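You operate a simulated robot arm through the tools that you are given. There is no shell and no other tool.

The job below is to be done with a simulated robot arm. You get a single attempt, and the scene is never put back.

Task
Shut the feed tap and wipe the dust from under the wax carriage.
Fine: raise the roller before you push the carriage in; wipe with the grey cloth, then draw the carriage out; put the cloth back; its oranges stay on it and get no wax; spill nothing. Where these are worked on the way, their far stop is far enough and under half their travel is too little: wax carriage. What is to be rubbed or washed off counts as gone when no trace of it is left.

Only the result counts: the job must be done as asked and must still hold three seconds after the hand-in. Knocking over, shifting, dropping, spilling or breaking anything else fails it. Flat cloth is picked up by pressing the open fingertips on it (5 to 10 N) and closing them slowly along it; thin cloth reads only 2 to 8 mm in the jaws.

Robot
A 6-joint arm with a four-finger gripper, fixed in place. Base frame: the origin is at the foot of the arm, x ahead of it, y to its left, z up. Lengths are in m, angles in rad, forces in N, time in s.
With the tool pointing down near the work surface it reaches from about 0.48 to 0.92 m from the base axis. Its first joint turns from -2.897 to 2.897 rad. Payload 3.43 kg.
The TCP is the grasp point between the finger pads, 0.03 m short of the fingertips. In the tool frame z runs along the fingers and y along their closing line. The gripper opens to 0.12 m. The gripper's body begins 0.085 m behind the TCP.
Orientation is that of the tool frame in the base frame, as [roll, pitch, yaw] about the fixed x, y, z axes, in that order (R = Rz(yaw) Ry(pitch) Rx(roll)). With the fingers straight down and closing along the base's y, the tool's x points along the base's -x, its y along +y and its z along -z.

Tools
- The arm moves only by the tool drive_tool. Its argument "motion" is a list that holds one entry, the list of rows, each a list of 7 numbers: the shift along the base's x, y, z in units of 500 mm (1.0 is 500 mm), then the turn, a rotation vector about the base's x, y, z in units of 60 degrees (1.0 is 60 degrees), then the finger opening in m, from 0 to 0.12. In form: [[[x, y, z, ax, ay, az, claw], ...]]. A call has 1 to 20 rows; each row is the pose to reach, as a shift and turn from the pose commanded when the call began. A call with a number of a shift or a turn outside -1 to 1 is refused whole. Rows are played at 5 a second. More than 0.05 m and 0.15 rad between two rows, or a gripper value outside its range, and nothing of the call is played. A pose out of reach is approached as far as the arm can. The call stops where the force on the tool passes 90 N (or 10 N more than at its start, if that is more) or the arm is blocked; 0.2 s more then pass. Each finger halts on what it meets, pressing with about 38 N; the grip force reading is that of the motor and also rises with nothing between the fingers. The clock runs only during rows and for 0.2 s after the last one: add rows that repeat a pose to give the fingers time. It gives the time, the measured TCP pose, the force on the tool (base axes), the opening and the grip force at its end, in the units of the frame above (readings bear some noise), with the torque about the TCP (base axes, N m) and any sound that the robot's microphone picked up.
- Cameras (640 x 400 px; columns grow to the right, rows downward): "scene" is fixed at [0.2116, -0.5094, 1.4403]; the picture's right is [0.57, -0.82, 0.00], its down [-0.49, -0.34, -0.80] and it looks along [0.66, 0.46, -0.60] (base axes); focal length 214 px, centre (320, 200). "wrist" rides on the gripper at [0.071, -0.017, -0.121] in the tool frame; the picture's right is [0.23, 0.97, 0.00], its down [-0.81, 0.19, -0.55] and it looks along [-0.54, 0.13, 0.83] (tool axes); focal length 275 px, centre (320, 200). There is no depth. A picture from a camera that has moved, and an enlarged one, comes with that camera's place and axes in the base frame and with its lens. The place of the scene camera against the robot may be out by one fixed shift of up to 0.025 m in any direction.
- capture(camera): a new picture of that camera. The clock stands still meanwhile.
- lift_body(by): slides the trunk up (or, below 0, down) by that many m; the arm rides with it, the base frame stays. It gives what a move gives, with no picture.
- inspect(camera, box): a new picture of the part [left, top, right, bottom] of that camera's present view, enlarged. The clock stands still meanwhile.
- close_job(): hands the job in; it is judged then, once.

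Nothing tells you positions but the pictures and the camera data. Unless the task says otherwise, let go and move clear before handing in.

The tools are called as a command line: name --argument value ..., lists and objects as JSON in quotes. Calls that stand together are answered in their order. drive_tool: Moves the arm, as the interface text tells. Its arguments: {"type":"object","properties":{"motion":{"type":"array"}},"required":["motion"]} The other tools are called the same way: lift_body (by) slides the trunk up or down; capture (camera) takes a picture; inspect (camera, box) takes an enlarged picture of a part of a camera's view; close_job () hands the job in.

At the start:

```text
time_s: 0.0
ee_pos: [0.4103, -0.3021, 1.3635]
tool_rot: [3.141, 0.001, 3.14]
wrist_force: [0.5, -0.9, 0.3]
moment: [0.0, 0.01, 0.01]
grip_width: 0.1199
gripper_force: 0.1
trunk travel left (down, up): [-0.15, 0.39]
```

scene: 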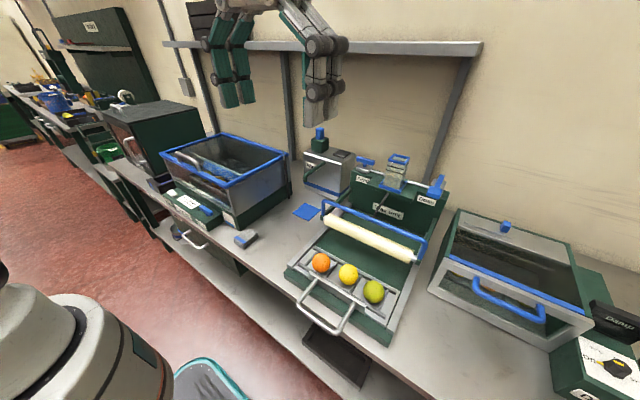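
wrist: 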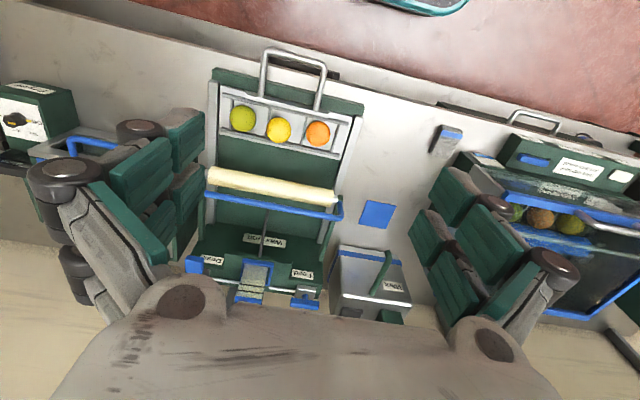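

I see a bench with a wax station (carriage with three oranges at the front, a roller with a blue bail, a feed and a drain tap behind), a washing tank, a grey-looking pad and a blue cloth. I'll enlarge the pictures before moving anything.

inspect --camera "scene" --box '[270, 120, 470, 245]'

inspect --camera "scene" --box '[270, 220, 470, 345]'

inspect --camera "scene" --box '[150, 130, 350, 255]'

inspect --camera "wrist" --box '[170, 170, 370, 295]'

inspect --camera "wrist" --box '[180, 40, 380, 165]'

inspect --camera "wrist" --box '[330, 100, 640, 300]'

```text
3.20 times, centred on (370, 182) of scene
camera zoom: at [0.2116, -0.5094, 1.4403], right [0.57, -0.82, 0.0], down [-0.49, -0.34, -0.8], along [0.66, 0.46, -0.6], focal length 686 px, centre (160, 256)
```

zoom: 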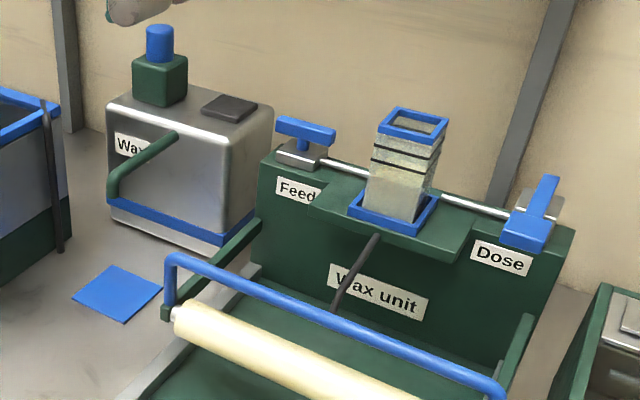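

```text
3.20 times, centred on (370, 282) of scene
camera zoom: at [0.2116, -0.5094, 1.4403], right [0.57, -0.82, 0.0], down [-0.49, -0.34, -0.8], along [0.66, 0.46, -0.6], focal length 686 px, centre (160, -64)
```

zoom: 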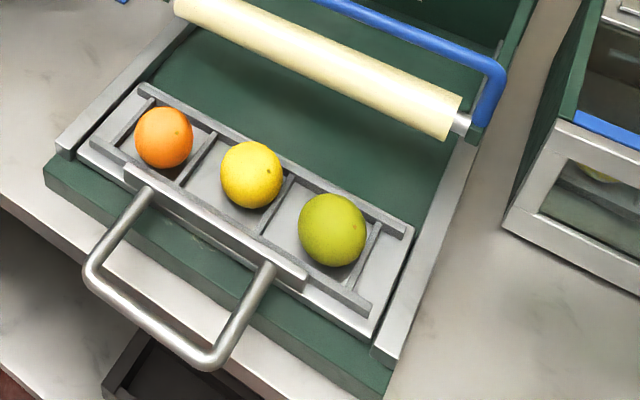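

```text
3.20 times, centred on (250, 192) of scene
camera zoom: at [0.2116, -0.5094, 1.4403], right [0.57, -0.82, 0.0], down [-0.49, -0.34, -0.8], along [0.66, 0.46, -0.6], focal length 686 px, centre (544, 224)
```

zoom: 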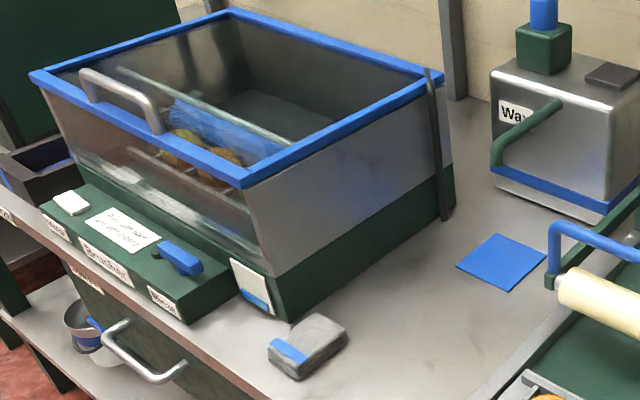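

```text
3.20 times, centred on (270, 232) of wrist
camera zoom: at [0.3396, -0.3186, 1.4839], right [-0.23, 0.97, 0.0], down [0.81, 0.19, 0.55], along [0.54, 0.13, -0.83], focal length 881 px, centre (480, 96)
```

zoom: 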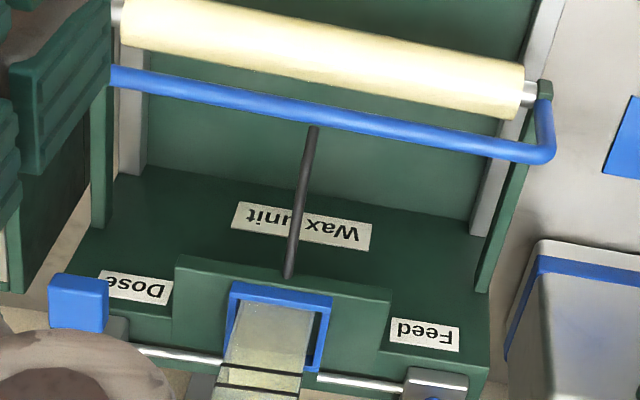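

```text
3.20 times, centred on (280, 102) of wrist
camera zoom: at [0.3396, -0.3186, 1.4839], right [-0.23, 0.97, 0.0], down [0.81, 0.19, 0.55], along [0.54, 0.13, -0.83], focal length 881 px, centre (448, 512)
```

zoom: 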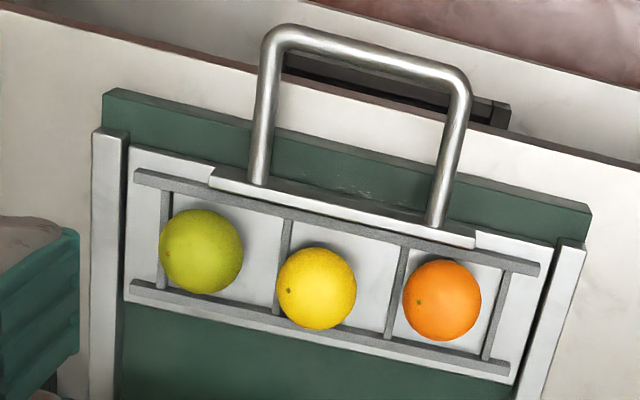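

```text
2.00 times, centred on (485, 200) of wrist
camera zoom: at [0.3396, -0.3186, 1.4839], right [-0.23, 0.97, 0.0], down [0.81, 0.19, 0.55], along [0.54, 0.13, -0.83], focal length 551 px, centre (-10, 200)
```

zoom: 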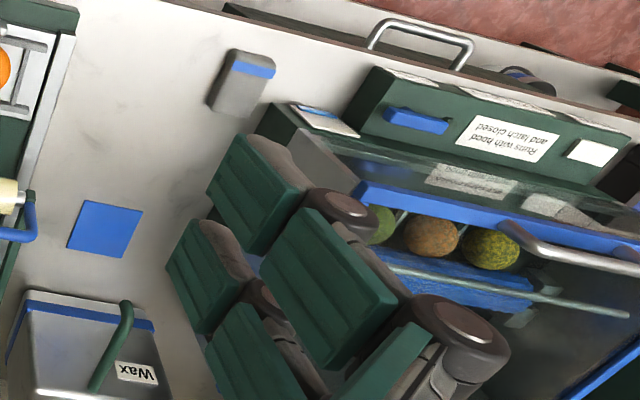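

The unit's carriage with the oranges sits near (0.56, -0.36, 0.87), and the feed tap near (0.95, -0.21, 1.04), its handle lying along the pipe (open). The grey folded cloth lies by the washing tank. I'll move the wrist camera forward for closer views.

drive_tool --motion '[[[0.05, 0, -0.03, 0, 0, 0, 0.12], [0.12, 0, -0.06, 0, 0, 0, 0.12], [0.2, 0, -0.09, 0, 0, 0, 0.12], [0.28, 0, -0.12, 0, 0, 0, 0.12], [0.35, 0, -0.15, 0, 0, 0, 0.12], [0.4, 0, -0.18, 0, 0, 0, 0.12], [0.4, 0, -0.18, 0, 0, 0, 0.12]]]'

capture --camera "wrist"

capture --camera "scene"

```text
time_s: 1.6
ee_pos: [0.6112, -0.3013, 1.2746]
tool_rot: [3.141, 0.001, -3.14]
wrist_force: [0.1, 0.2, 0.0]
moment: [0.01, 0.0, -0.02]
grip_width: 0.1201
gripper_force: 0.1
trunk travel left (down, up): [-0.15, 0.39]
```

```text
taken
camera wrist: at [0.5391, -0.3185, 1.3952], right [-0.23, 0.97, 0.0], down [0.81, 0.19, 0.55], along [0.54, 0.13, -0.83], focal length 275 px, centre (320, 200)
```

wrist: 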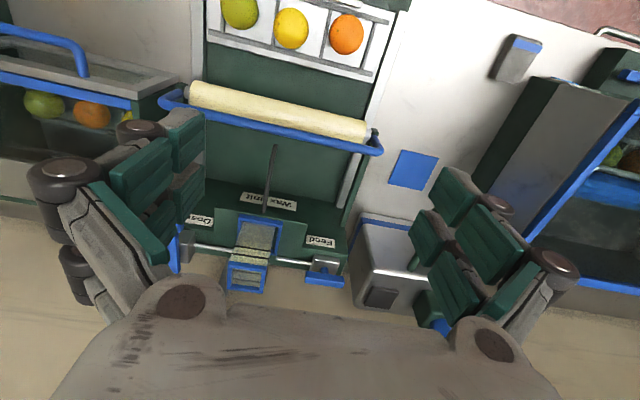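

```text
taken
```

scene: 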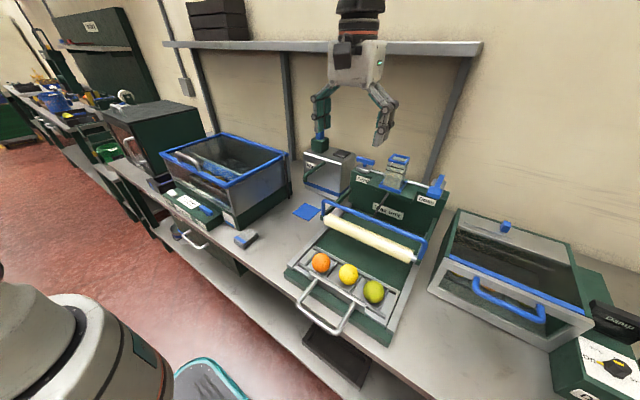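

The closer view shows the taps and the roller frame. I'll enlarge the tap, roller, and cloth parts of this picture.

inspect --camera "wrist" --box '[170, 190, 370, 315]'

inspect --camera "wrist" --box '[150, 60, 410, 222]'

inspect --camera "wrist" --box '[380, 20, 600, 157]'

inspect --camera "scene" --box '[330, 140, 460, 221]'

inspect --camera "scene" --box '[150, 20, 490, 230]'

```text
3.20 times, centred on (270, 252) of wrist
camera zoom: at [0.5391, -0.3185, 1.3952], right [-0.23, 0.97, 0.0], down [0.81, 0.19, 0.55], along [0.54, 0.13, -0.83], focal length 881 px, centre (480, 32)
```

zoom: 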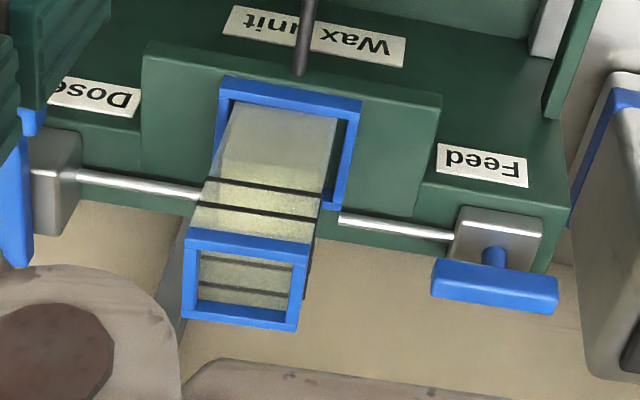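

```text
2.46 times, centred on (280, 141) of wrist
camera zoom: at [0.5391, -0.3185, 1.3952], right [-0.23, 0.97, 0.0], down [0.81, 0.19, 0.55], along [0.54, 0.13, -0.83], focal length 678 px, centre (418, 345)
```

zoom: 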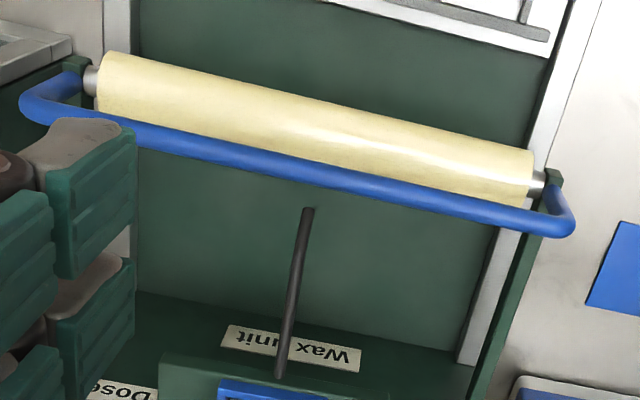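

```text
2.91 times, centred on (490, 88) of wrist
camera zoom: at [0.5391, -0.3185, 1.3952], right [-0.23, 0.97, 0.0], down [0.81, 0.19, 0.55], along [0.54, 0.13, -0.83], focal length 801 px, centre (-174, 524)
```

zoom: 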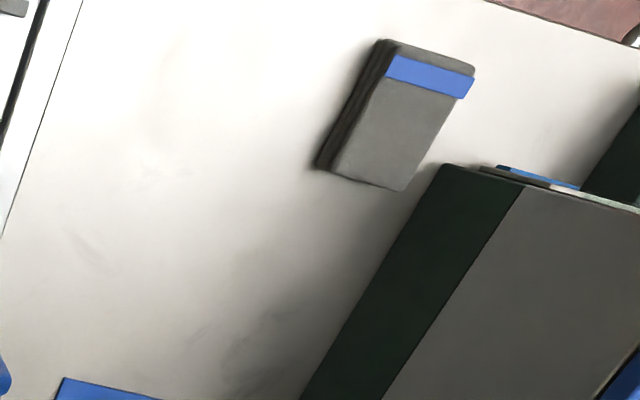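

```text
4.92 times, centred on (395, 180) of scene
camera zoom: at [0.2116, -0.5094, 1.4403], right [0.57, -0.82, 0.0], down [-0.49, -0.34, -0.8], along [0.66, 0.46, -0.6], focal length 1056 px, centre (-49, 296)
```

zoom: 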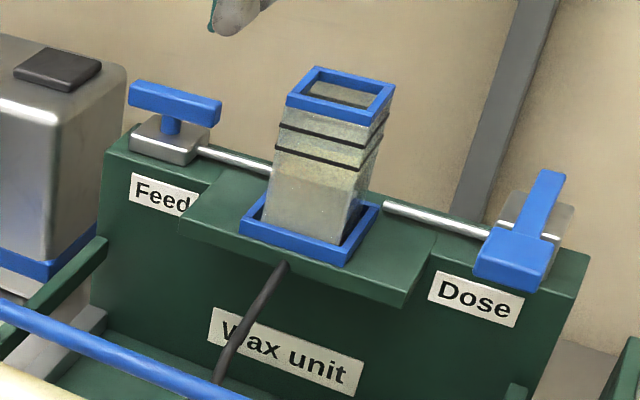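

```text
1.88 times, centred on (320, 125) of scene
camera zoom: at [0.2116, -0.5094, 1.4403], right [0.57, -0.82, 0.0], down [-0.49, -0.34, -0.8], along [0.66, 0.46, -0.6], focal length 404 px, centre (320, 341)
```

zoom: 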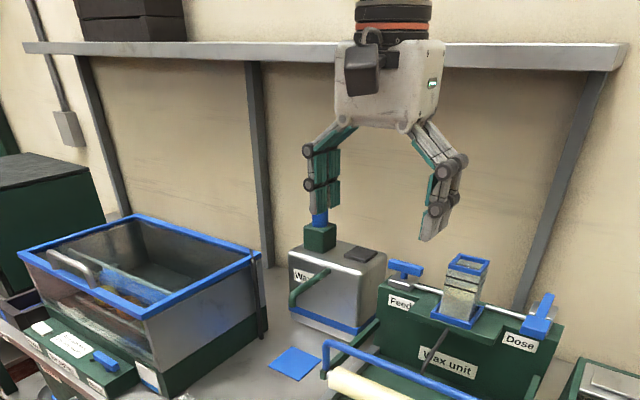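

The feed handle is a T-bar on a vertical stem lying along the pipe; the grey cloth is a folded pad with a blue stripe. I'll move closer to the tap for a better look and a second viewpoint.

drive_tool --motion '[[[0.08, 0.03, 0, 0, 0, 0, 0.12], [0.16, 0.06, 0, 0, 0, 0, 0.12], [0.24, 0.08, 0, 0, 0, 0, 0.12], [0.28, 0.1, 0, 0, 0, 0, 0.12], [0.28, 0.1, 0, 0, 0, 0, 0.12]]]'

capture --camera "wrist"

inspect --camera "wrist" --box '[180, 130, 400, 267]'

capture --camera "scene"

```text
time_s: 2.8
ee_pos: [0.7506, -0.2523, 1.2728]
tool_rot: [-3.141, 0.001, 3.141]
wrist_force: [-0.6, 0.7, 0.0]
moment: [0.01, -0.01, -0.04]
grip_width: 0.1199
gripper_force: 0.0
trunk travel left (down, up): [-0.15, 0.39]
```

```text
taken
camera wrist: at [0.6787, -0.2683, 1.3946], right [-0.23, 0.97, 0.0], down [0.81, 0.19, 0.55], along [0.54, 0.13, -0.83], focal length 275 px, centre (320, 200)
```

wrist: 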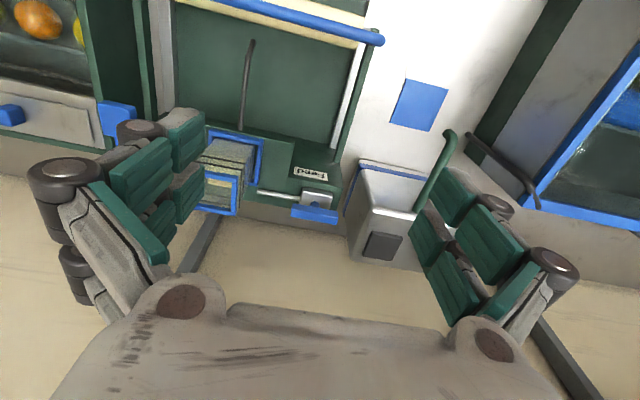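

```text
2.91 times, centred on (290, 198) of wrist
camera zoom: at [0.6787, -0.2683, 1.3946], right [-0.23, 0.97, 0.0], down [0.81, 0.19, 0.55], along [0.54, 0.13, -0.83], focal length 801 px, centre (407, 204)
```

zoom: 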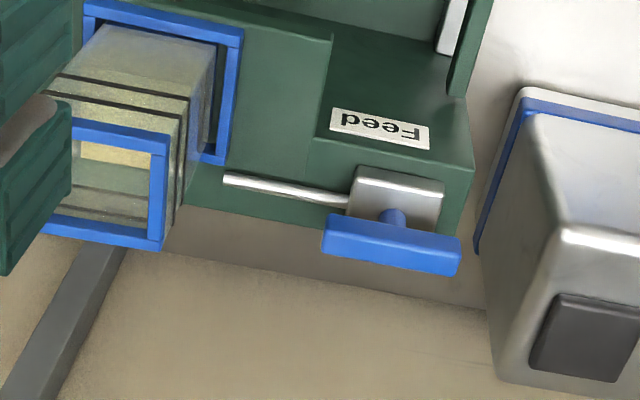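

```text
taken
```

scene: 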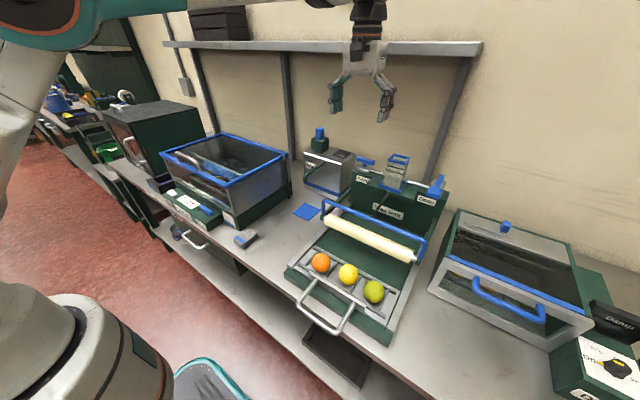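

The feed handle works out at about (0.92, -0.22, 1.06), a 7 cm bar along y. I need to know how far the shelf above it sticks out, so I'll enlarge the shelf's end and the area round the tap.

inspect --camera "scene" --box '[400, 20, 500, 82]'

inspect --camera "scene" --box '[150, 20, 310, 120]'

inspect --camera "scene" --box '[340, 140, 460, 215]'

```text
6.40 times, centred on (450, 51) of scene
camera zoom: at [0.2116, -0.5094, 1.4403], right [0.57, -0.82, 0.0], down [-0.49, -0.34, -0.8], along [0.66, 0.46, -0.6], focal length 1373 px, centre (-512, 1154)
```

zoom: 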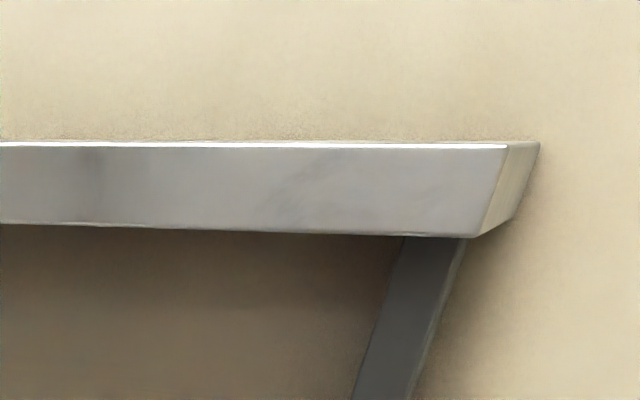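

```text
4.00 times, centred on (230, 70) of scene
camera zoom: at [0.2116, -0.5094, 1.4403], right [0.57, -0.82, 0.0], down [-0.49, -0.34, -0.8], along [0.66, 0.46, -0.6], focal length 858 px, centre (680, 720)
```

zoom: 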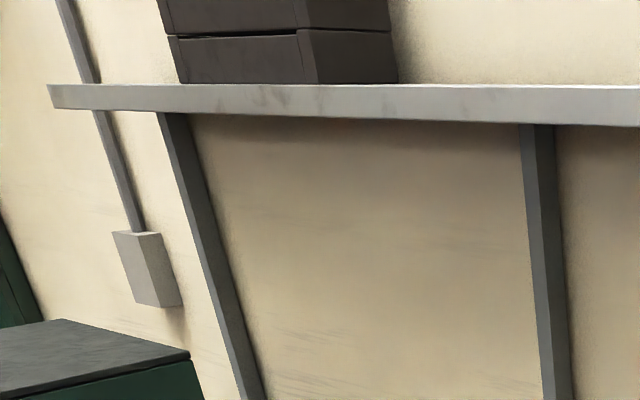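

```text
5.33 times, centred on (400, 178) of scene
camera zoom: at [0.2116, -0.5094, 1.4403], right [0.57, -0.82, 0.0], down [-0.49, -0.34, -0.8], along [0.66, 0.46, -0.6], focal length 1144 px, centre (-107, 320)
```

zoom: 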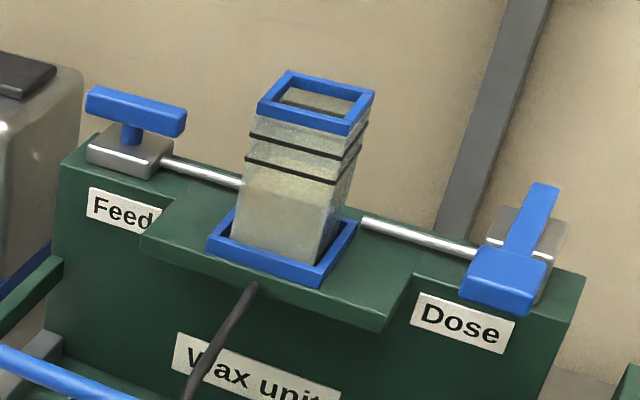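

The shelf's front edge is near x 0.97 at z 1.40, so I should reach the tap with the tool leaning back from it. I'll tilt the fingers forward about 35° and look at the tap from the front.

drive_tool --motion '[[[0.0, 0, 0, 0, -0.1, 0, 0.12], [0.02, 0, -0.02, 0, -0.2, 0, 0.12], [0.04, 0, -0.05, 0, -0.3, 0, 0.12], [0.06, 0, -0.08, 0, -0.4, 0, 0.12], [0.08, 0, -0.11, 0, -0.5, 0, 0.12], [0.1, 0, -0.14, 0, -0.583, 0, 0.12], [0.1, 0, -0.14, 0, -0.583, 0, 0.12]]]'

capture --camera "wrist"

capture --camera "scene"

```text
time_s: 4.4
ee_pos: [0.8017, -0.2528, 1.2027]
tool_rot: [3.14, 0.612, -3.14]
wrist_force: [0.5, -0.7, 0.7]
moment: [0.0, 0.02, -0.01]
grip_width: 0.1198
gripper_force: 0.0
trunk travel left (down, up): [-0.15, 0.39]
```

```text
taken
camera wrist: at [0.6739, -0.2685, 1.2607], right [-0.19, 0.97, -0.13], down [0.35, 0.19, 0.92], along [0.92, 0.13, -0.37], focal length 275 px, centre (320, 200)
```

wrist: 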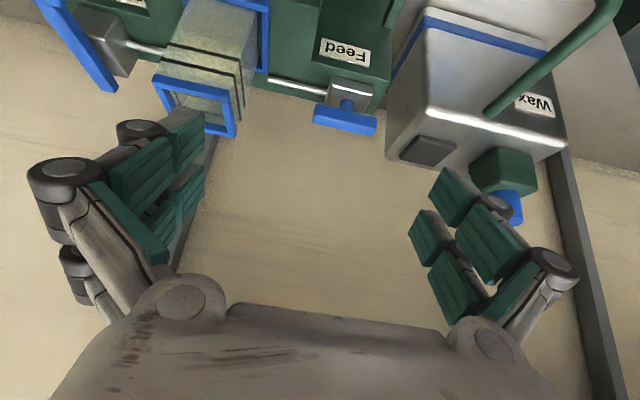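

```text
taken
```

scene: 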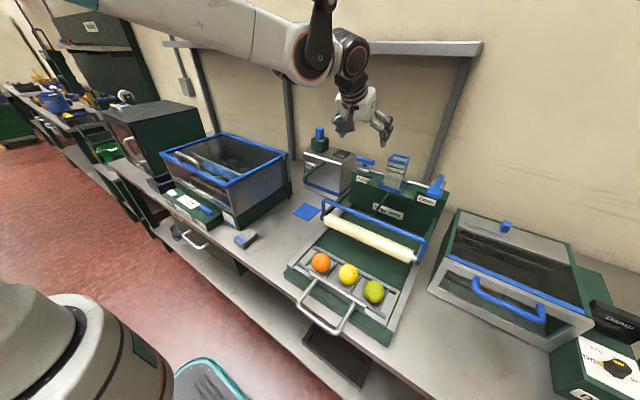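

inspect --camera "wrist" --box '[260, 40, 420, 140]'

inspect --camera "wrist" --box '[60, 0, 260, 125]'

```text
4.00 times, centred on (340, 90) of wrist
camera zoom: at [0.6739, -0.2685, 1.2607], right [-0.19, 0.97, -0.13], down [0.35, 0.19, 0.92], along [0.92, 0.13, -0.37], focal length 1101 px, centre (240, 640)
```

zoom: 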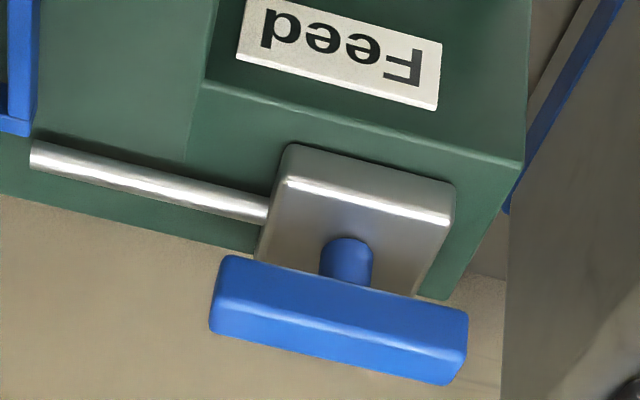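

```text
3.20 times, centred on (160, 62) of wrist
camera zoom: at [0.6739, -0.2685, 1.2607], right [-0.19, 0.97, -0.13], down [0.35, 0.19, 0.92], along [0.92, 0.13, -0.37], focal length 881 px, centre (832, 640)
```

zoom: 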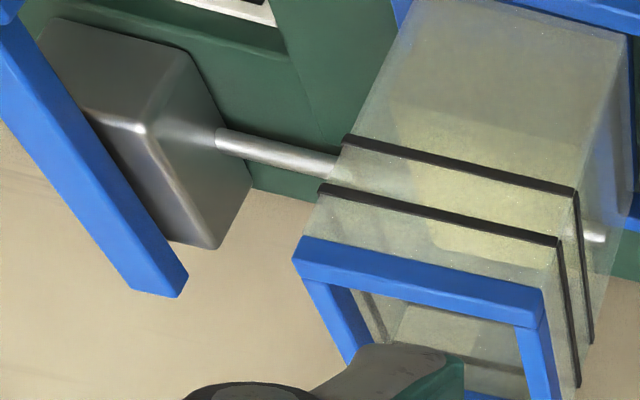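

The handle bar measures x 0.917–0.931, z 1.051–1.067, y -0.2525 to -0.1825, pivoting at its middle. I'll close the fingers and bring the tip just in front of its left (+y) end, ready to push it round clockwise.

drive_tool --motion '[[[0.0, 0.03, 0, 0, 0, 0, 0.06], [0.03, 0.06, -0.05, 0, 0, 0, 0.0], [0.06, 0.09, -0.1, 0, 0, 0, 0.0], [0.09, 0.12, -0.15, 0, 0, 0, 0.0], [0.12, 0.12, -0.2, 0, 0, 0, 0.0], [0.15, 0.12, -0.245, 0, 0, 0, 0.0], [0.156, 0.12, -0.252, 0, 0, 0, 0.0], [0.156, 0.12, -0.252, 0, 0, 0, 0.0]]]'

capture --camera "wrist"

inspect --camera "scene" --box '[310, 110, 440, 191]'

```text
time_s: 6.2
ee_pos: [0.8789, -0.1932, 1.0771]
tool_rot: [-3.141, 0.611, -3.14]
wrist_force: [0.4, -0.5, -0.2]
moment: [0.0, -0.02, 0.01]
grip_width: 0.0002
gripper_force: 33.7
trunk travel left (down, up): [-0.15, 0.39]
```

```text
taken
camera wrist: at [0.7508, -0.2092, 1.1357], right [-0.19, 0.97, -0.13], down [0.35, 0.19, 0.92], along [0.92, 0.13, -0.37], focal length 275 px, centre (320, 200)
```

wrist: 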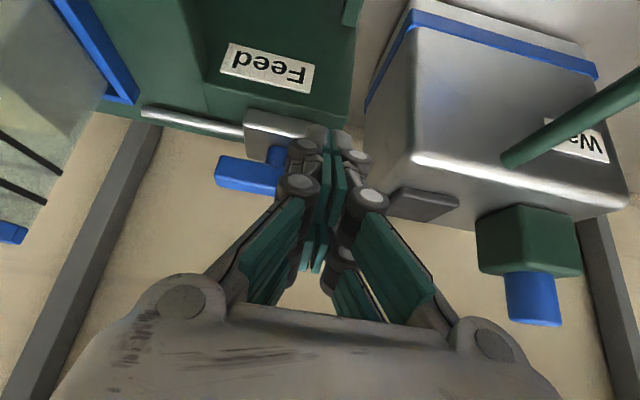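

```text
4.92 times, centred on (375, 150) of scene
camera zoom: at [0.2116, -0.5094, 1.4403], right [0.57, -0.82, 0.0], down [-0.49, -0.34, -0.8], along [0.66, 0.46, -0.6], focal length 1056 px, centre (49, 444)
```

zoom: 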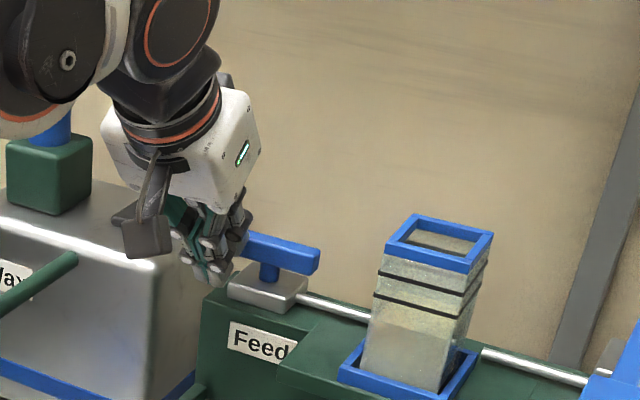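

The closed fingertip is just in front of the handle's left end. I'll push gently in small steps and watch the force.

drive_tool --motion '[[[0.006, 0, 0, 0, 0, 0, 0], [0.012, 0, 0, 0, 0, 0, 0], [0.018, 0, 0, 0, 0, 0, 0], [0.024, 0, 0, 0, 0, 0, 0], [0.03, 0, 0, 0, 0, 0, 0], [0.034, 0, 0, 0, 0, 0, 0], [0.034, 0, 0, 0, 0, 0, 0]]]'

capture --camera "wrist"

```text
time_s: 7.8
ee_pos: [0.895, -0.1911, 1.0773]
tool_rot: [-3.14, 0.609, -3.141]
wrist_force: [-0.6, -0.5, 1.9]
moment: [-0.04, -0.04, -0.02]
grip_width: 0.0
gripper_force: 33.5
trunk travel left (down, up): [-0.15, 0.39]
```

```text
taken
camera wrist: at [0.7679, -0.2083, 1.1361], right [-0.19, 0.97, -0.13], down [0.35, 0.19, 0.92], along [0.92, 0.13, -0.37], focal length 275 px, centre (320, 200)
```

wrist: 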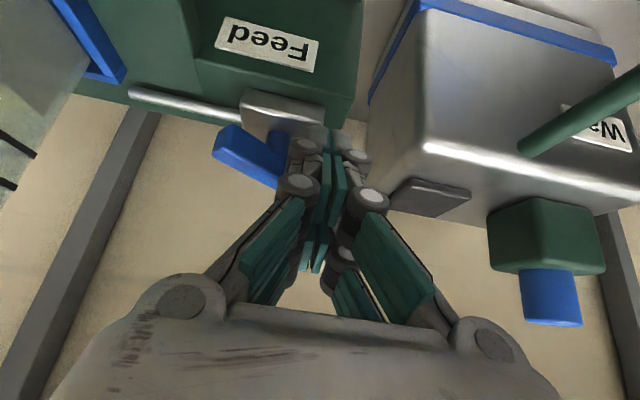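

The handle is turning freely clockwise with hardly any force. I'll carry the fingertip on along the arc.

drive_tool --motion '[[[0.008, 0.007, 0, 0, 0, 0, 0], [0.016, 0.014, 0, 0, 0, 0, 0], [0.025, 0.014, 0, 0, 0, 0, 0], [0.034, 0.013, 0, 0, 0, 0, 0], [0.043, 0.012, 0, 0, 0, 0, 0], [0.051, 0.012, 0, 0, 0, 0, 0], [0.059, 0.008, 0, 0, 0, 0, 0], [0.066, 0.002, 0, 0, 0, 0, 0], [0.07, -0.002, 0, 0, 0, 0, 0], [0.07, -0.002, 0, 0, 0, 0, 0]]]'

capture --camera "wrist"

inspect --camera "scene" --box '[310, 110, 440, 191]'

```text
time_s: 10.0
ee_pos: [0.932, -0.1923, 1.0769]
tool_rot: [3.141, 0.612, 3.141]
wrist_force: [-0.2, 0.3, 0.3]
moment: [0.03, 0.01, -0.01]
grip_width: 0.0
gripper_force: 33.4
trunk travel left (down, up): [-0.15, 0.39]
```

```text
taken
camera wrist: at [0.8038, -0.2085, 1.1353], right [-0.19, 0.97, -0.13], down [0.35, 0.19, 0.92], along [0.92, 0.13, -0.37], focal length 275 px, centre (320, 200)
```

wrist: 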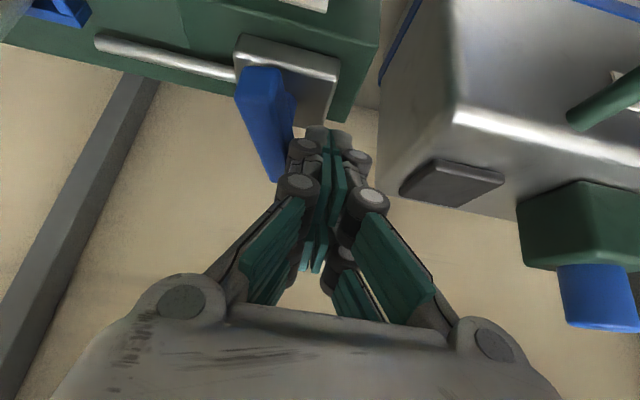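

```text
4.92 times, centred on (375, 150) of scene
camera zoom: at [0.2116, -0.5094, 1.4403], right [0.57, -0.82, 0.0], down [-0.49, -0.34, -0.8], along [0.66, 0.46, -0.6], focal length 1056 px, centre (49, 444)
```

zoom: 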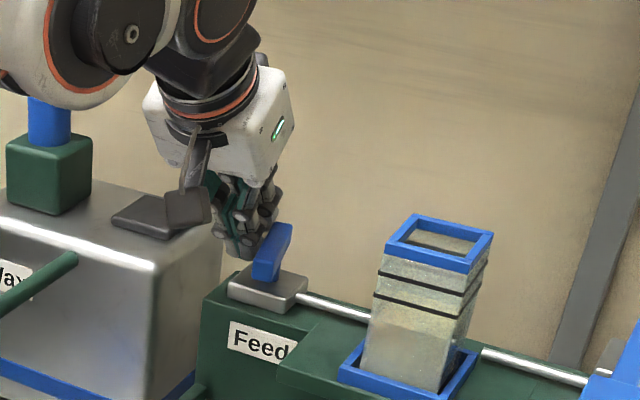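

The handle is most of the way across the pipe now. I'll finish the turn sideways and feel for the stop.

drive_tool --motion '[[[0.005, -0.006, 0, 0, 0, 0, 0], [0.008, -0.012, 0, 0, 0, 0, 0], [0.009, -0.017, 0, 0, 0, 0, 0], [0.009, -0.02, 0, 0, 0, 0, 0], [0.009, -0.022, 0, 0, 0, 0, 0], [0.009, -0.022, 0, 0, 0, 0, 0]]]'

capture --camera "wrist"

inspect --camera "scene" --box '[310, 110, 440, 191]'

```text
time_s: 11.4
ee_pos: [0.9353, -0.1964, 1.0771]
tool_rot: [-3.139, 0.61, -3.136]
wrist_force: [-1.1, 45.6, -0.9]
moment: [0.47, 0.02, -0.51]
grip_width: 0.0002
gripper_force: 33.4
trunk travel left (down, up): [-0.15, 0.39]
```

```text
taken
camera wrist: at [0.8089, -0.2127, 1.1362], right [-0.19, 0.97, -0.13], down [0.35, 0.19, 0.92], along [0.92, 0.13, -0.37], focal length 275 px, centre (320, 200)
```

wrist: 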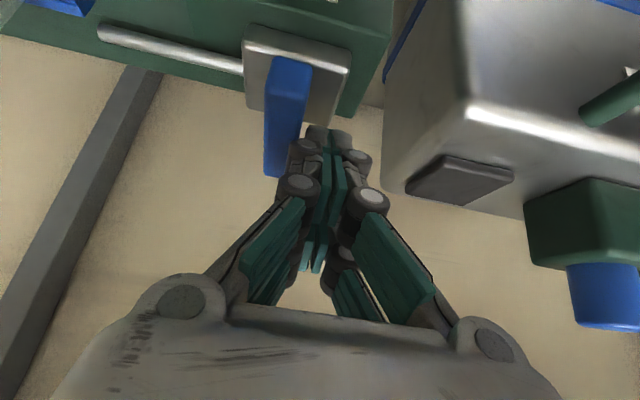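

```text
4.92 times, centred on (375, 150) of scene
camera zoom: at [0.2116, -0.5094, 1.4403], right [0.57, -0.82, 0.0], down [-0.49, -0.34, -0.8], along [0.66, 0.46, -0.6], focal length 1056 px, centre (49, 444)
```

zoom: 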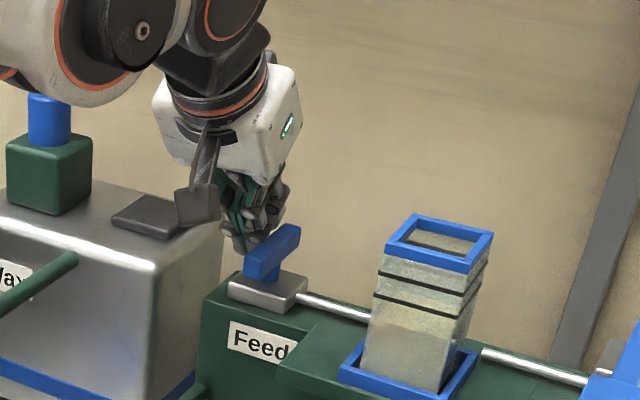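

The handle has reached its stop across the pipe (a firm 45 N). I'll back off sideways, lift away, and check it stays shut.

drive_tool --motion '[[[0.0, 0.02, 0, 0, 0, 0, 0], [0.0, 0.04, 0.01, 0, 0, 0, 0], [-0.02, 0.04, 0.08, 0, 0, 0, 0], [-0.06, 0.03, 0.15, 0, 0, 0, 0], [-0.12, 0.0, 0.22, 0, 0, 0, 0], [-0.2, -0.05, 0.26, 0, 0, 0, 0.0], [-0.28, -0.1, 0.26, 0, 0, 0, 0.0], [-0.28, -0.1, 0.26, 0, 0, 0, 0.0]]]'

capture --camera "wrist"

inspect --camera "scene" --box '[310, 130, 470, 230]'

```text
refused: row 6 steps farther than a row can; nothing moved
```

```text
taken
camera wrist: at [0.8089, -0.2127, 1.1362], right [-0.19, 0.97, -0.13], down [0.35, 0.19, 0.92], along [0.92, 0.13, -0.37], focal length 275 px, centre (320, 200)
```

wrist: 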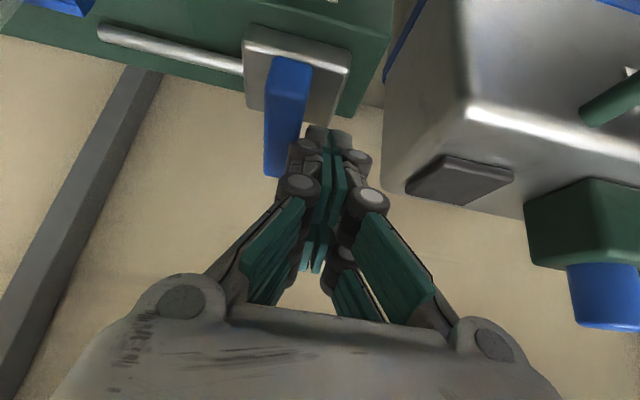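

```text
4.00 times, centred on (390, 180) of scene
camera zoom: at [0.2116, -0.5094, 1.4403], right [0.57, -0.82, 0.0], down [-0.49, -0.34, -0.8], along [0.66, 0.46, -0.6], focal length 858 px, centre (40, 280)
```

zoom: 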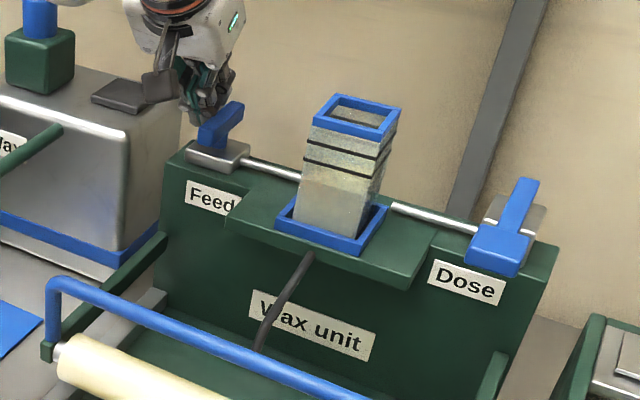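

That retreat was refused because one row stepped too far, and nothing moved. I'll repeat it with smaller steps.

drive_tool --motion '[[[0.0, 0.02, 0, 0, 0, 0, 0], [0.0, 0.04, 0.01, 0, 0, 0, 0], [-0.02, 0.04, 0.07, 0, 0, 0, 0], [-0.05, 0.03, 0.13, 0, 0, 0, 0], [-0.09, 0.01, 0.19, 0, 0, 0, 0], [-0.14, -0.02, 0.24, 0, 0, 0, 0.0], [-0.2, -0.06, 0.26, 0, 0, 0, 0.04], [-0.27, -0.1, 0.26, 0, 0, 0, 0.08], [-0.34, -0.12, 0.26, 0, 0, 0, 0.12], [-0.34, -0.12, 0.26, 0, 0, 0, 0.12]]]'

capture --camera "wrist"

inspect --camera "scene" --box '[310, 130, 470, 230]'

```text
time_s: 13.6
ee_pos: [0.7657, -0.2647, 1.2054]
tool_rot: [3.141, 0.61, -3.14]
wrist_force: [1.0, -0.5, -0.5]
moment: [-0.01, -0.02, -0.07]
grip_width: 0.1201
gripper_force: 0.0
trunk travel left (down, up): [-0.15, 0.39]
```

```text
taken
camera wrist: at [0.6377, -0.2808, 1.2649], right [-0.19, 0.97, -0.13], down [0.35, 0.19, 0.92], along [0.92, 0.13, -0.37], focal length 275 px, centre (320, 200)
```

wrist: 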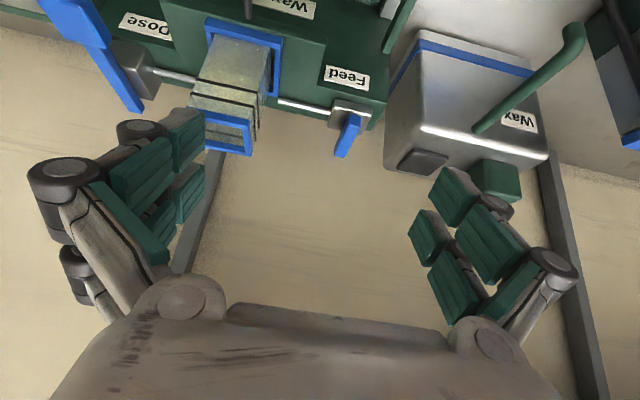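

```text
4.00 times, centred on (390, 180) of scene
camera zoom: at [0.2116, -0.5094, 1.4403], right [0.57, -0.82, 0.0], down [-0.49, -0.34, -0.8], along [0.66, 0.46, -0.6], focal length 858 px, centre (40, 280)
```

zoom: 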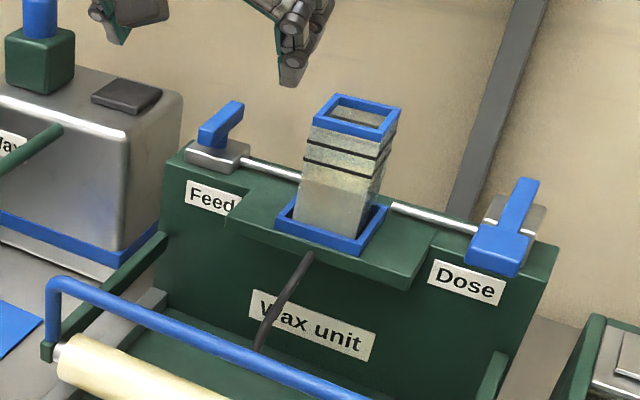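

The feed tap now sits across the pipe and stays there. Next is the roller: its blue bail spans y -0.19 to -0.51 at about (0.69, z 1.00), its arms hinged at the back panel near (0.89, z 0.945). I'll turn the tool so the fingers close along x and position above the bail.

drive_tool --motion '[[[-0.03, 0, 0, 0.072, 0, -0.102, 0.12], [-0.06, 0, 0, 0.143, 0, -0.205, 0.12], [-0.09, 0, 0, 0.215, 0, -0.307, 0.12], [-0.12, 0, 0, 0.287, 0, -0.41, 0.12], [-0.15, 0, 0, 0.359, 0, -0.512, 0.12], [-0.18, 0, 0, 0.43, 0, -0.614, 0.12], [-0.18, 0, 0, 0.43, 0, -0.614, 0.12]]]'

drive_tool --motion '[[[-0.01, 0, 0, 0.072, 0, -0.102, 0.12], [-0.02, 0, 0, 0.143, 0, -0.205, 0.12], [-0.03, 0, 0, 0.215, 0, -0.307, 0.12], [-0.04, 0, 0, 0.287, 0, -0.41, 0.12], [-0.05, 0, 0, 0.359, 0, -0.512, 0.12], [-0.06, 0, 0, 0.43, 0, -0.614, 0.12], [-0.06, 0, 0, 0.43, 0, -0.614, 0.12]]]'

capture --camera "wrist"

capture --camera "scene"

```text
time_s: 15.2
ee_pos: [0.6779, -0.2634, 1.208]
tool_rot: [2.682, 0.416, 2.257]
wrist_force: [0.6, 0.3, 0.8]
moment: [0.02, -0.02, 0.05]
grip_width: 0.1199
gripper_force: 0.0
trunk travel left (down, up): [-0.15, 0.39]
```

```text
time_s: 16.8
ee_pos: [0.6449, -0.2638, 1.2067]
tool_rot: [2.532, -0.001, 1.571]
wrist_force: [0.6, 0.6, -0.3]
moment: [0.02, -0.01, 0.02]
grip_width: 0.12
gripper_force: 0.0
trunk travel left (down, up): [-0.15, 0.39]
```

```text
taken
camera wrist: at [0.5628, -0.1926, 1.2969], right [0.8, 0.23, 0.56], down [-0.16, -0.81, 0.56], along [0.58, -0.54, -0.61], focal length 275 px, centre (320, 200)
```

wrist: 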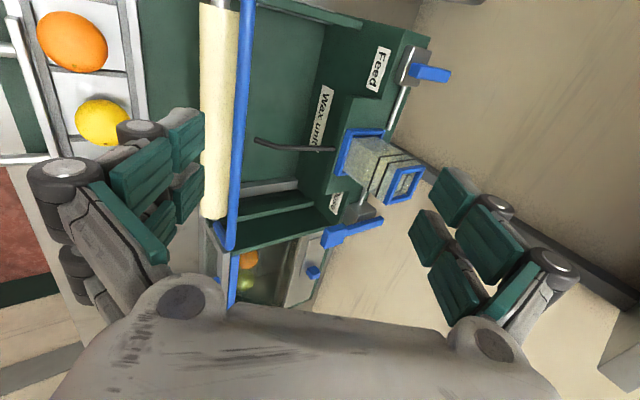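

```text
taken
```

scene: 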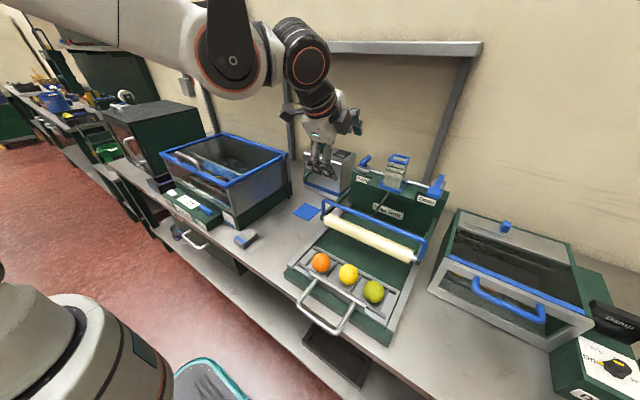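

This gives a side view of the roller and its arms. I'll enlarge it to refine where the bail is.

inspect --camera "wrist" --box '[170, 0, 450, 175]'

inspect --camera "wrist" --box '[170, 140, 370, 265]'

```text
2.29 times, centred on (310, 88) of wrist
camera zoom: at [0.5628, -0.1926, 1.2969], right [0.8, 0.23, 0.56], down [-0.16, -0.81, 0.56], along [0.58, -0.54, -0.61], focal length 629 px, centre (343, 457)
```

zoom: 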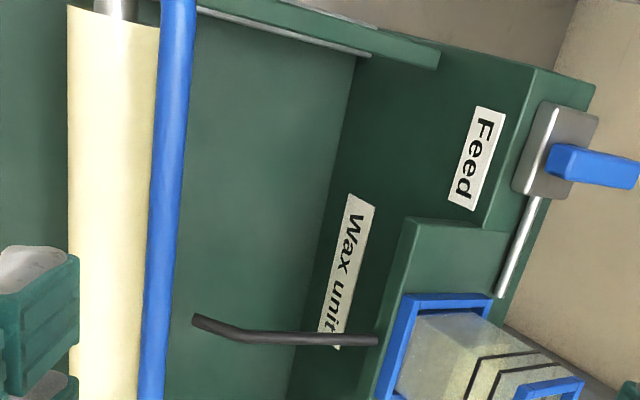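

```text
3.20 times, centred on (270, 202) of wrist
camera zoom: at [0.5628, -0.1926, 1.2969], right [0.8, 0.23, 0.56], down [-0.16, -0.81, 0.56], along [0.58, -0.54, -0.61], focal length 881 px, centre (480, 192)
```

zoom: 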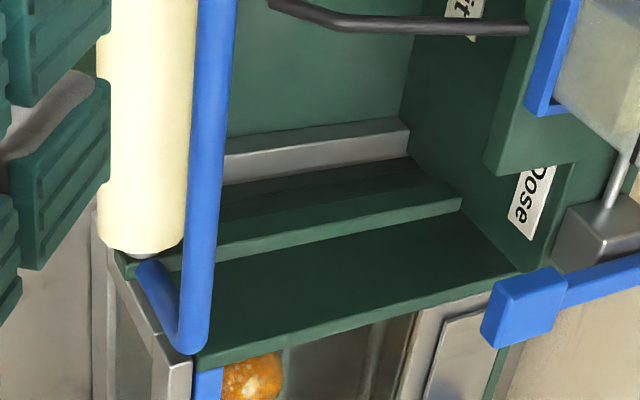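

The bail tube is confirmed at (0.69, -0.27, 1.00) from three views. I'll lessen the tilt to 20°, narrow the opening to 3.6 cm and come down along the tool axis over the tube, left of the spout.

drive_tool --motion '[[[0.002, -0.004, -0.05, 0, 0.06, 0, 0.08], [0.005, -0.008, -0.1, 0, 0.13, 0, 0.06], [0.009, -0.012, -0.15, 0, 0.19, 0, 0.036], [0.013, -0.016, -0.204, 0, 0.25, 0, 0.036], [0.027, -0.016, -0.243, 0, 0.25, 0, 0.036], [0.027, -0.016, -0.243, 0, 0.25, 0, 0.036]]]'

capture --camera "wrist"

inspect --camera "scene" --box '[270, 150, 430, 250]'

```text
time_s: 18.2
ee_pos: [0.6581, -0.2728, 1.0846]
tool_rot: [2.792, 0.0, 1.573]
wrist_force: [-0.6, -0.1, 0.4]
moment: [0.01, -0.03, 0.01]
grip_width: 0.0362
gripper_force: 0.0
trunk travel left (down, up): [-0.15, 0.39]
```

```text
taken
camera wrist: at [0.6008, -0.2003, 1.1927], right [0.91, 0.23, 0.33], down [-0.01, -0.81, 0.59], along [0.41, -0.54, -0.74], focal length 275 px, centre (320, 200)
```

wrist: 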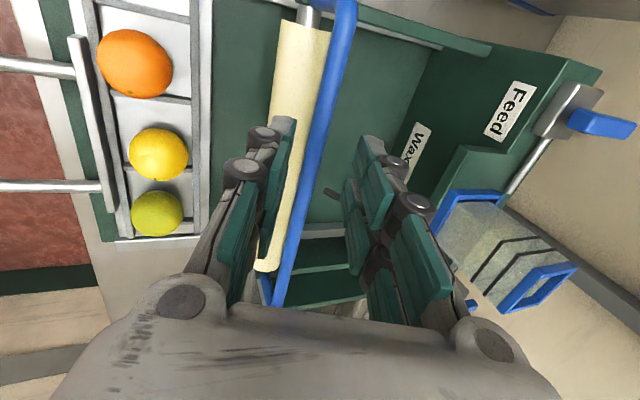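

```text
4.00 times, centred on (350, 200) of scene
camera zoom: at [0.2116, -0.5094, 1.4403], right [0.57, -0.82, 0.0], down [-0.49, -0.34, -0.8], along [0.66, 0.46, -0.6], focal length 858 px, centre (200, 200)
```

zoom: 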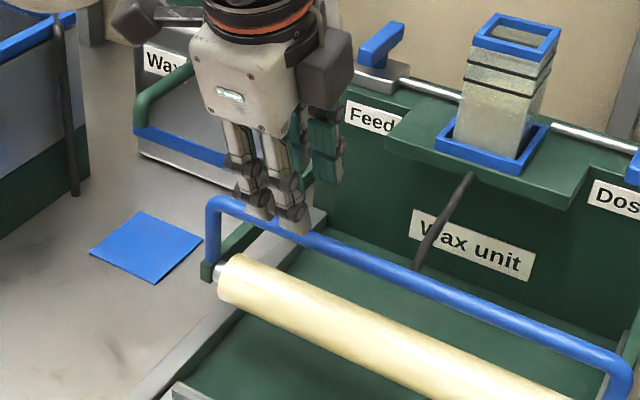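

The tube is centred between the fingers. I'll go down the rest of the way and close on it.

drive_tool --motion '[[[0.018, 0, -0.05, 0, 0, 0, 0.036], [0.036, 0, -0.1, 0, 0, 0, 0.036], [0.054, 0, -0.149, 0, 0, 0, 0.036], [0.054, 0, -0.149, 0, 0, 0, 0.036], [0.054, 0, -0.149, 0, 0, 0, 0.026], [0.054, 0, -0.149, 0, 0, 0, 0.018], [0.054, 0, -0.149, 0, 0, 0, 0.01], [0.054, 0, -0.149, 0, 0, 0, 0.01]]]'

capture --camera "wrist"

inspect --camera "scene" --box '[270, 150, 430, 250]'

```text
time_s: 20.0
ee_pos: [0.6854, -0.2732, 1.0112]
tool_rot: [2.792, 0.002, 1.573]
wrist_force: [-6.9, 1.5, -0.7]
moment: [0.12, 0.04, -0.03]
grip_width: 0.0142
gripper_force: 3.7
trunk travel left (down, up): [-0.15, 0.39]
```

```text
taken
camera wrist: at [0.6279, -0.2011, 1.1191], right [0.91, 0.23, 0.33], down [-0.01, -0.81, 0.59], along [0.41, -0.54, -0.74], focal length 275 px, centre (320, 200)
```

wrist: 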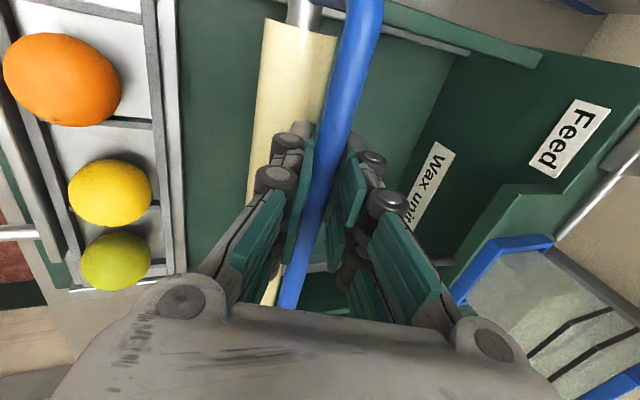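

```text
4.00 times, centred on (350, 200) of scene
camera zoom: at [0.2116, -0.5094, 1.4403], right [0.57, -0.82, 0.0], down [-0.49, -0.34, -0.8], along [0.66, 0.46, -0.6], focal length 858 px, centre (200, 200)
```

zoom: 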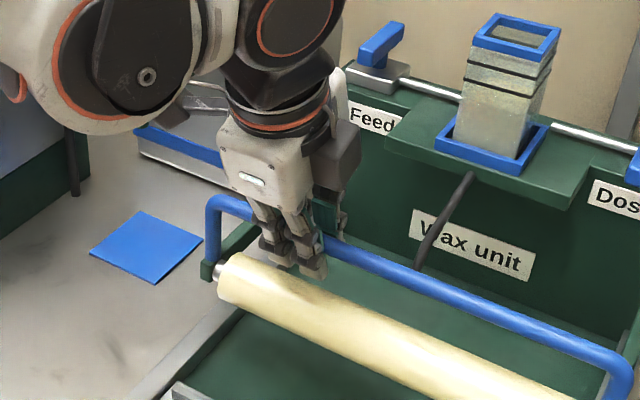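

The fingers hold the bail (14 mm tube). I'll lift it a first 10° along the hinge arc and check the forces.

drive_tool --motion '[[[0.0, 0, 0.0, 0, 0, 0, 0.004], [0.003, 0, 0.013, 0, 0, 0, 0.004], [0.008, 0, 0.027, 0, 0, 0, 0.004], [0.014, 0, 0.04, 0, 0, 0, 0.004], [0.02, 0, 0.053, 0, 0, 0, 0.004], [0.027, 0, 0.066, 0, 0, 0, 0.004], [0.027, 0, 0.066, 0, 0, 0, 0.004]]]'

inspect --camera "scene" --box '[270, 130, 470, 255]'

capture --camera "wrist"

```text
time_s: 21.6
ee_pos: [0.7022, -0.2732, 1.0432]
tool_rot: [2.791, -0.001, 1.573]
wrist_force: [8.9, -3.3, -8.9]
moment: [-0.16, 0.22, -0.26]
grip_width: 0.0135
gripper_force: 45.2
trunk travel left (down, up): [-0.15, 0.39]
```

```text
3.20 times, centred on (370, 192) of scene
camera zoom: at [0.2116, -0.5094, 1.4403], right [0.57, -0.82, 0.0], down [-0.49, -0.34, -0.8], along [0.66, 0.46, -0.6], focal length 686 px, centre (160, 224)
```

zoom: 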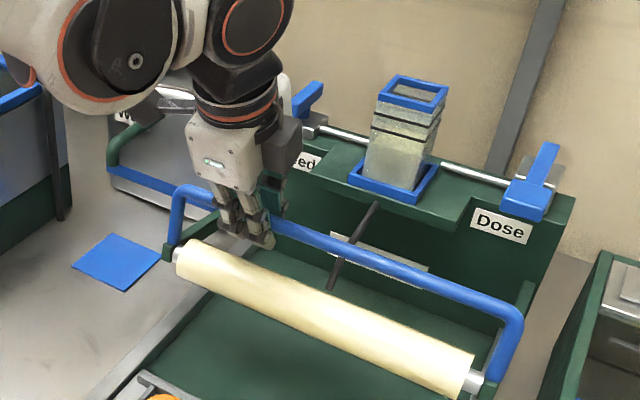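

```text
taken
camera wrist: at [0.6439, -0.2011, 1.1513], right [0.91, 0.23, 0.33], down [-0.01, -0.81, 0.58], along [0.41, -0.54, -0.74], focal length 275 px, centre (320, 200)
```

wrist: 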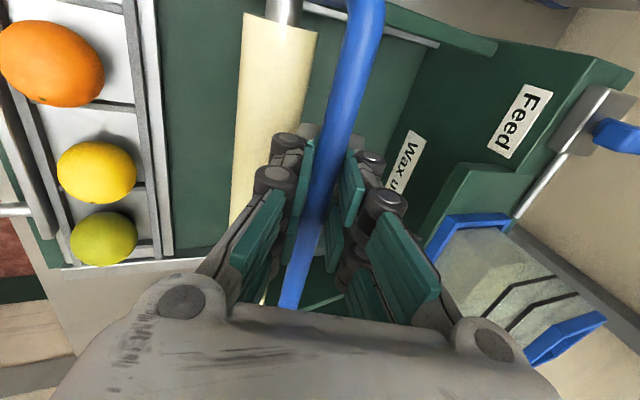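

It lifts with only about 9 N, and the arm is pulling the tool slightly toward the panel, so the hinge sits lower than I assumed. I'll correct the arc and carry on.

drive_tool --motion '[[[0.014, 0, 0.013, 0, 0, 0, 0.004], [0.024, 0, 0.025, 0, 0, 0, 0.004], [0.034, 0, 0.036, 0, 0, 0, 0.004], [0.045, 0, 0.047, 0, 0, 0, 0.004], [0.057, 0, 0.057, 0, 0, 0, 0.004], [0.057, 0, 0.057, 0, 0, 0, 0.004]]]'

inspect --camera "scene" --box '[270, 130, 470, 255]'

```text
time_s: 23.0
ee_pos: [0.728, -0.2735, 1.0726]
tool_rot: [2.791, 0.002, 1.572]
wrist_force: [-6.7, -8.2, 1.7]
moment: [0.03, 0.01, -0.19]
grip_width: 0.0152
gripper_force: 44.2
trunk travel left (down, up): [-0.15, 0.39]
```

```text
3.20 times, centred on (370, 192) of scene
camera zoom: at [0.2116, -0.5094, 1.4403], right [0.57, -0.82, 0.0], down [-0.49, -0.34, -0.8], along [0.66, 0.46, -0.6], focal length 686 px, centre (160, 224)
```

zoom: 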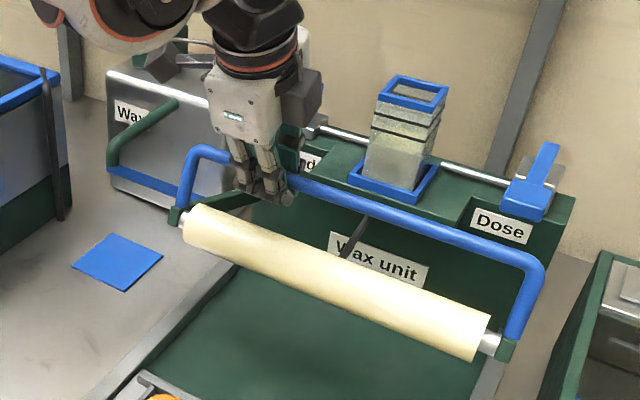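

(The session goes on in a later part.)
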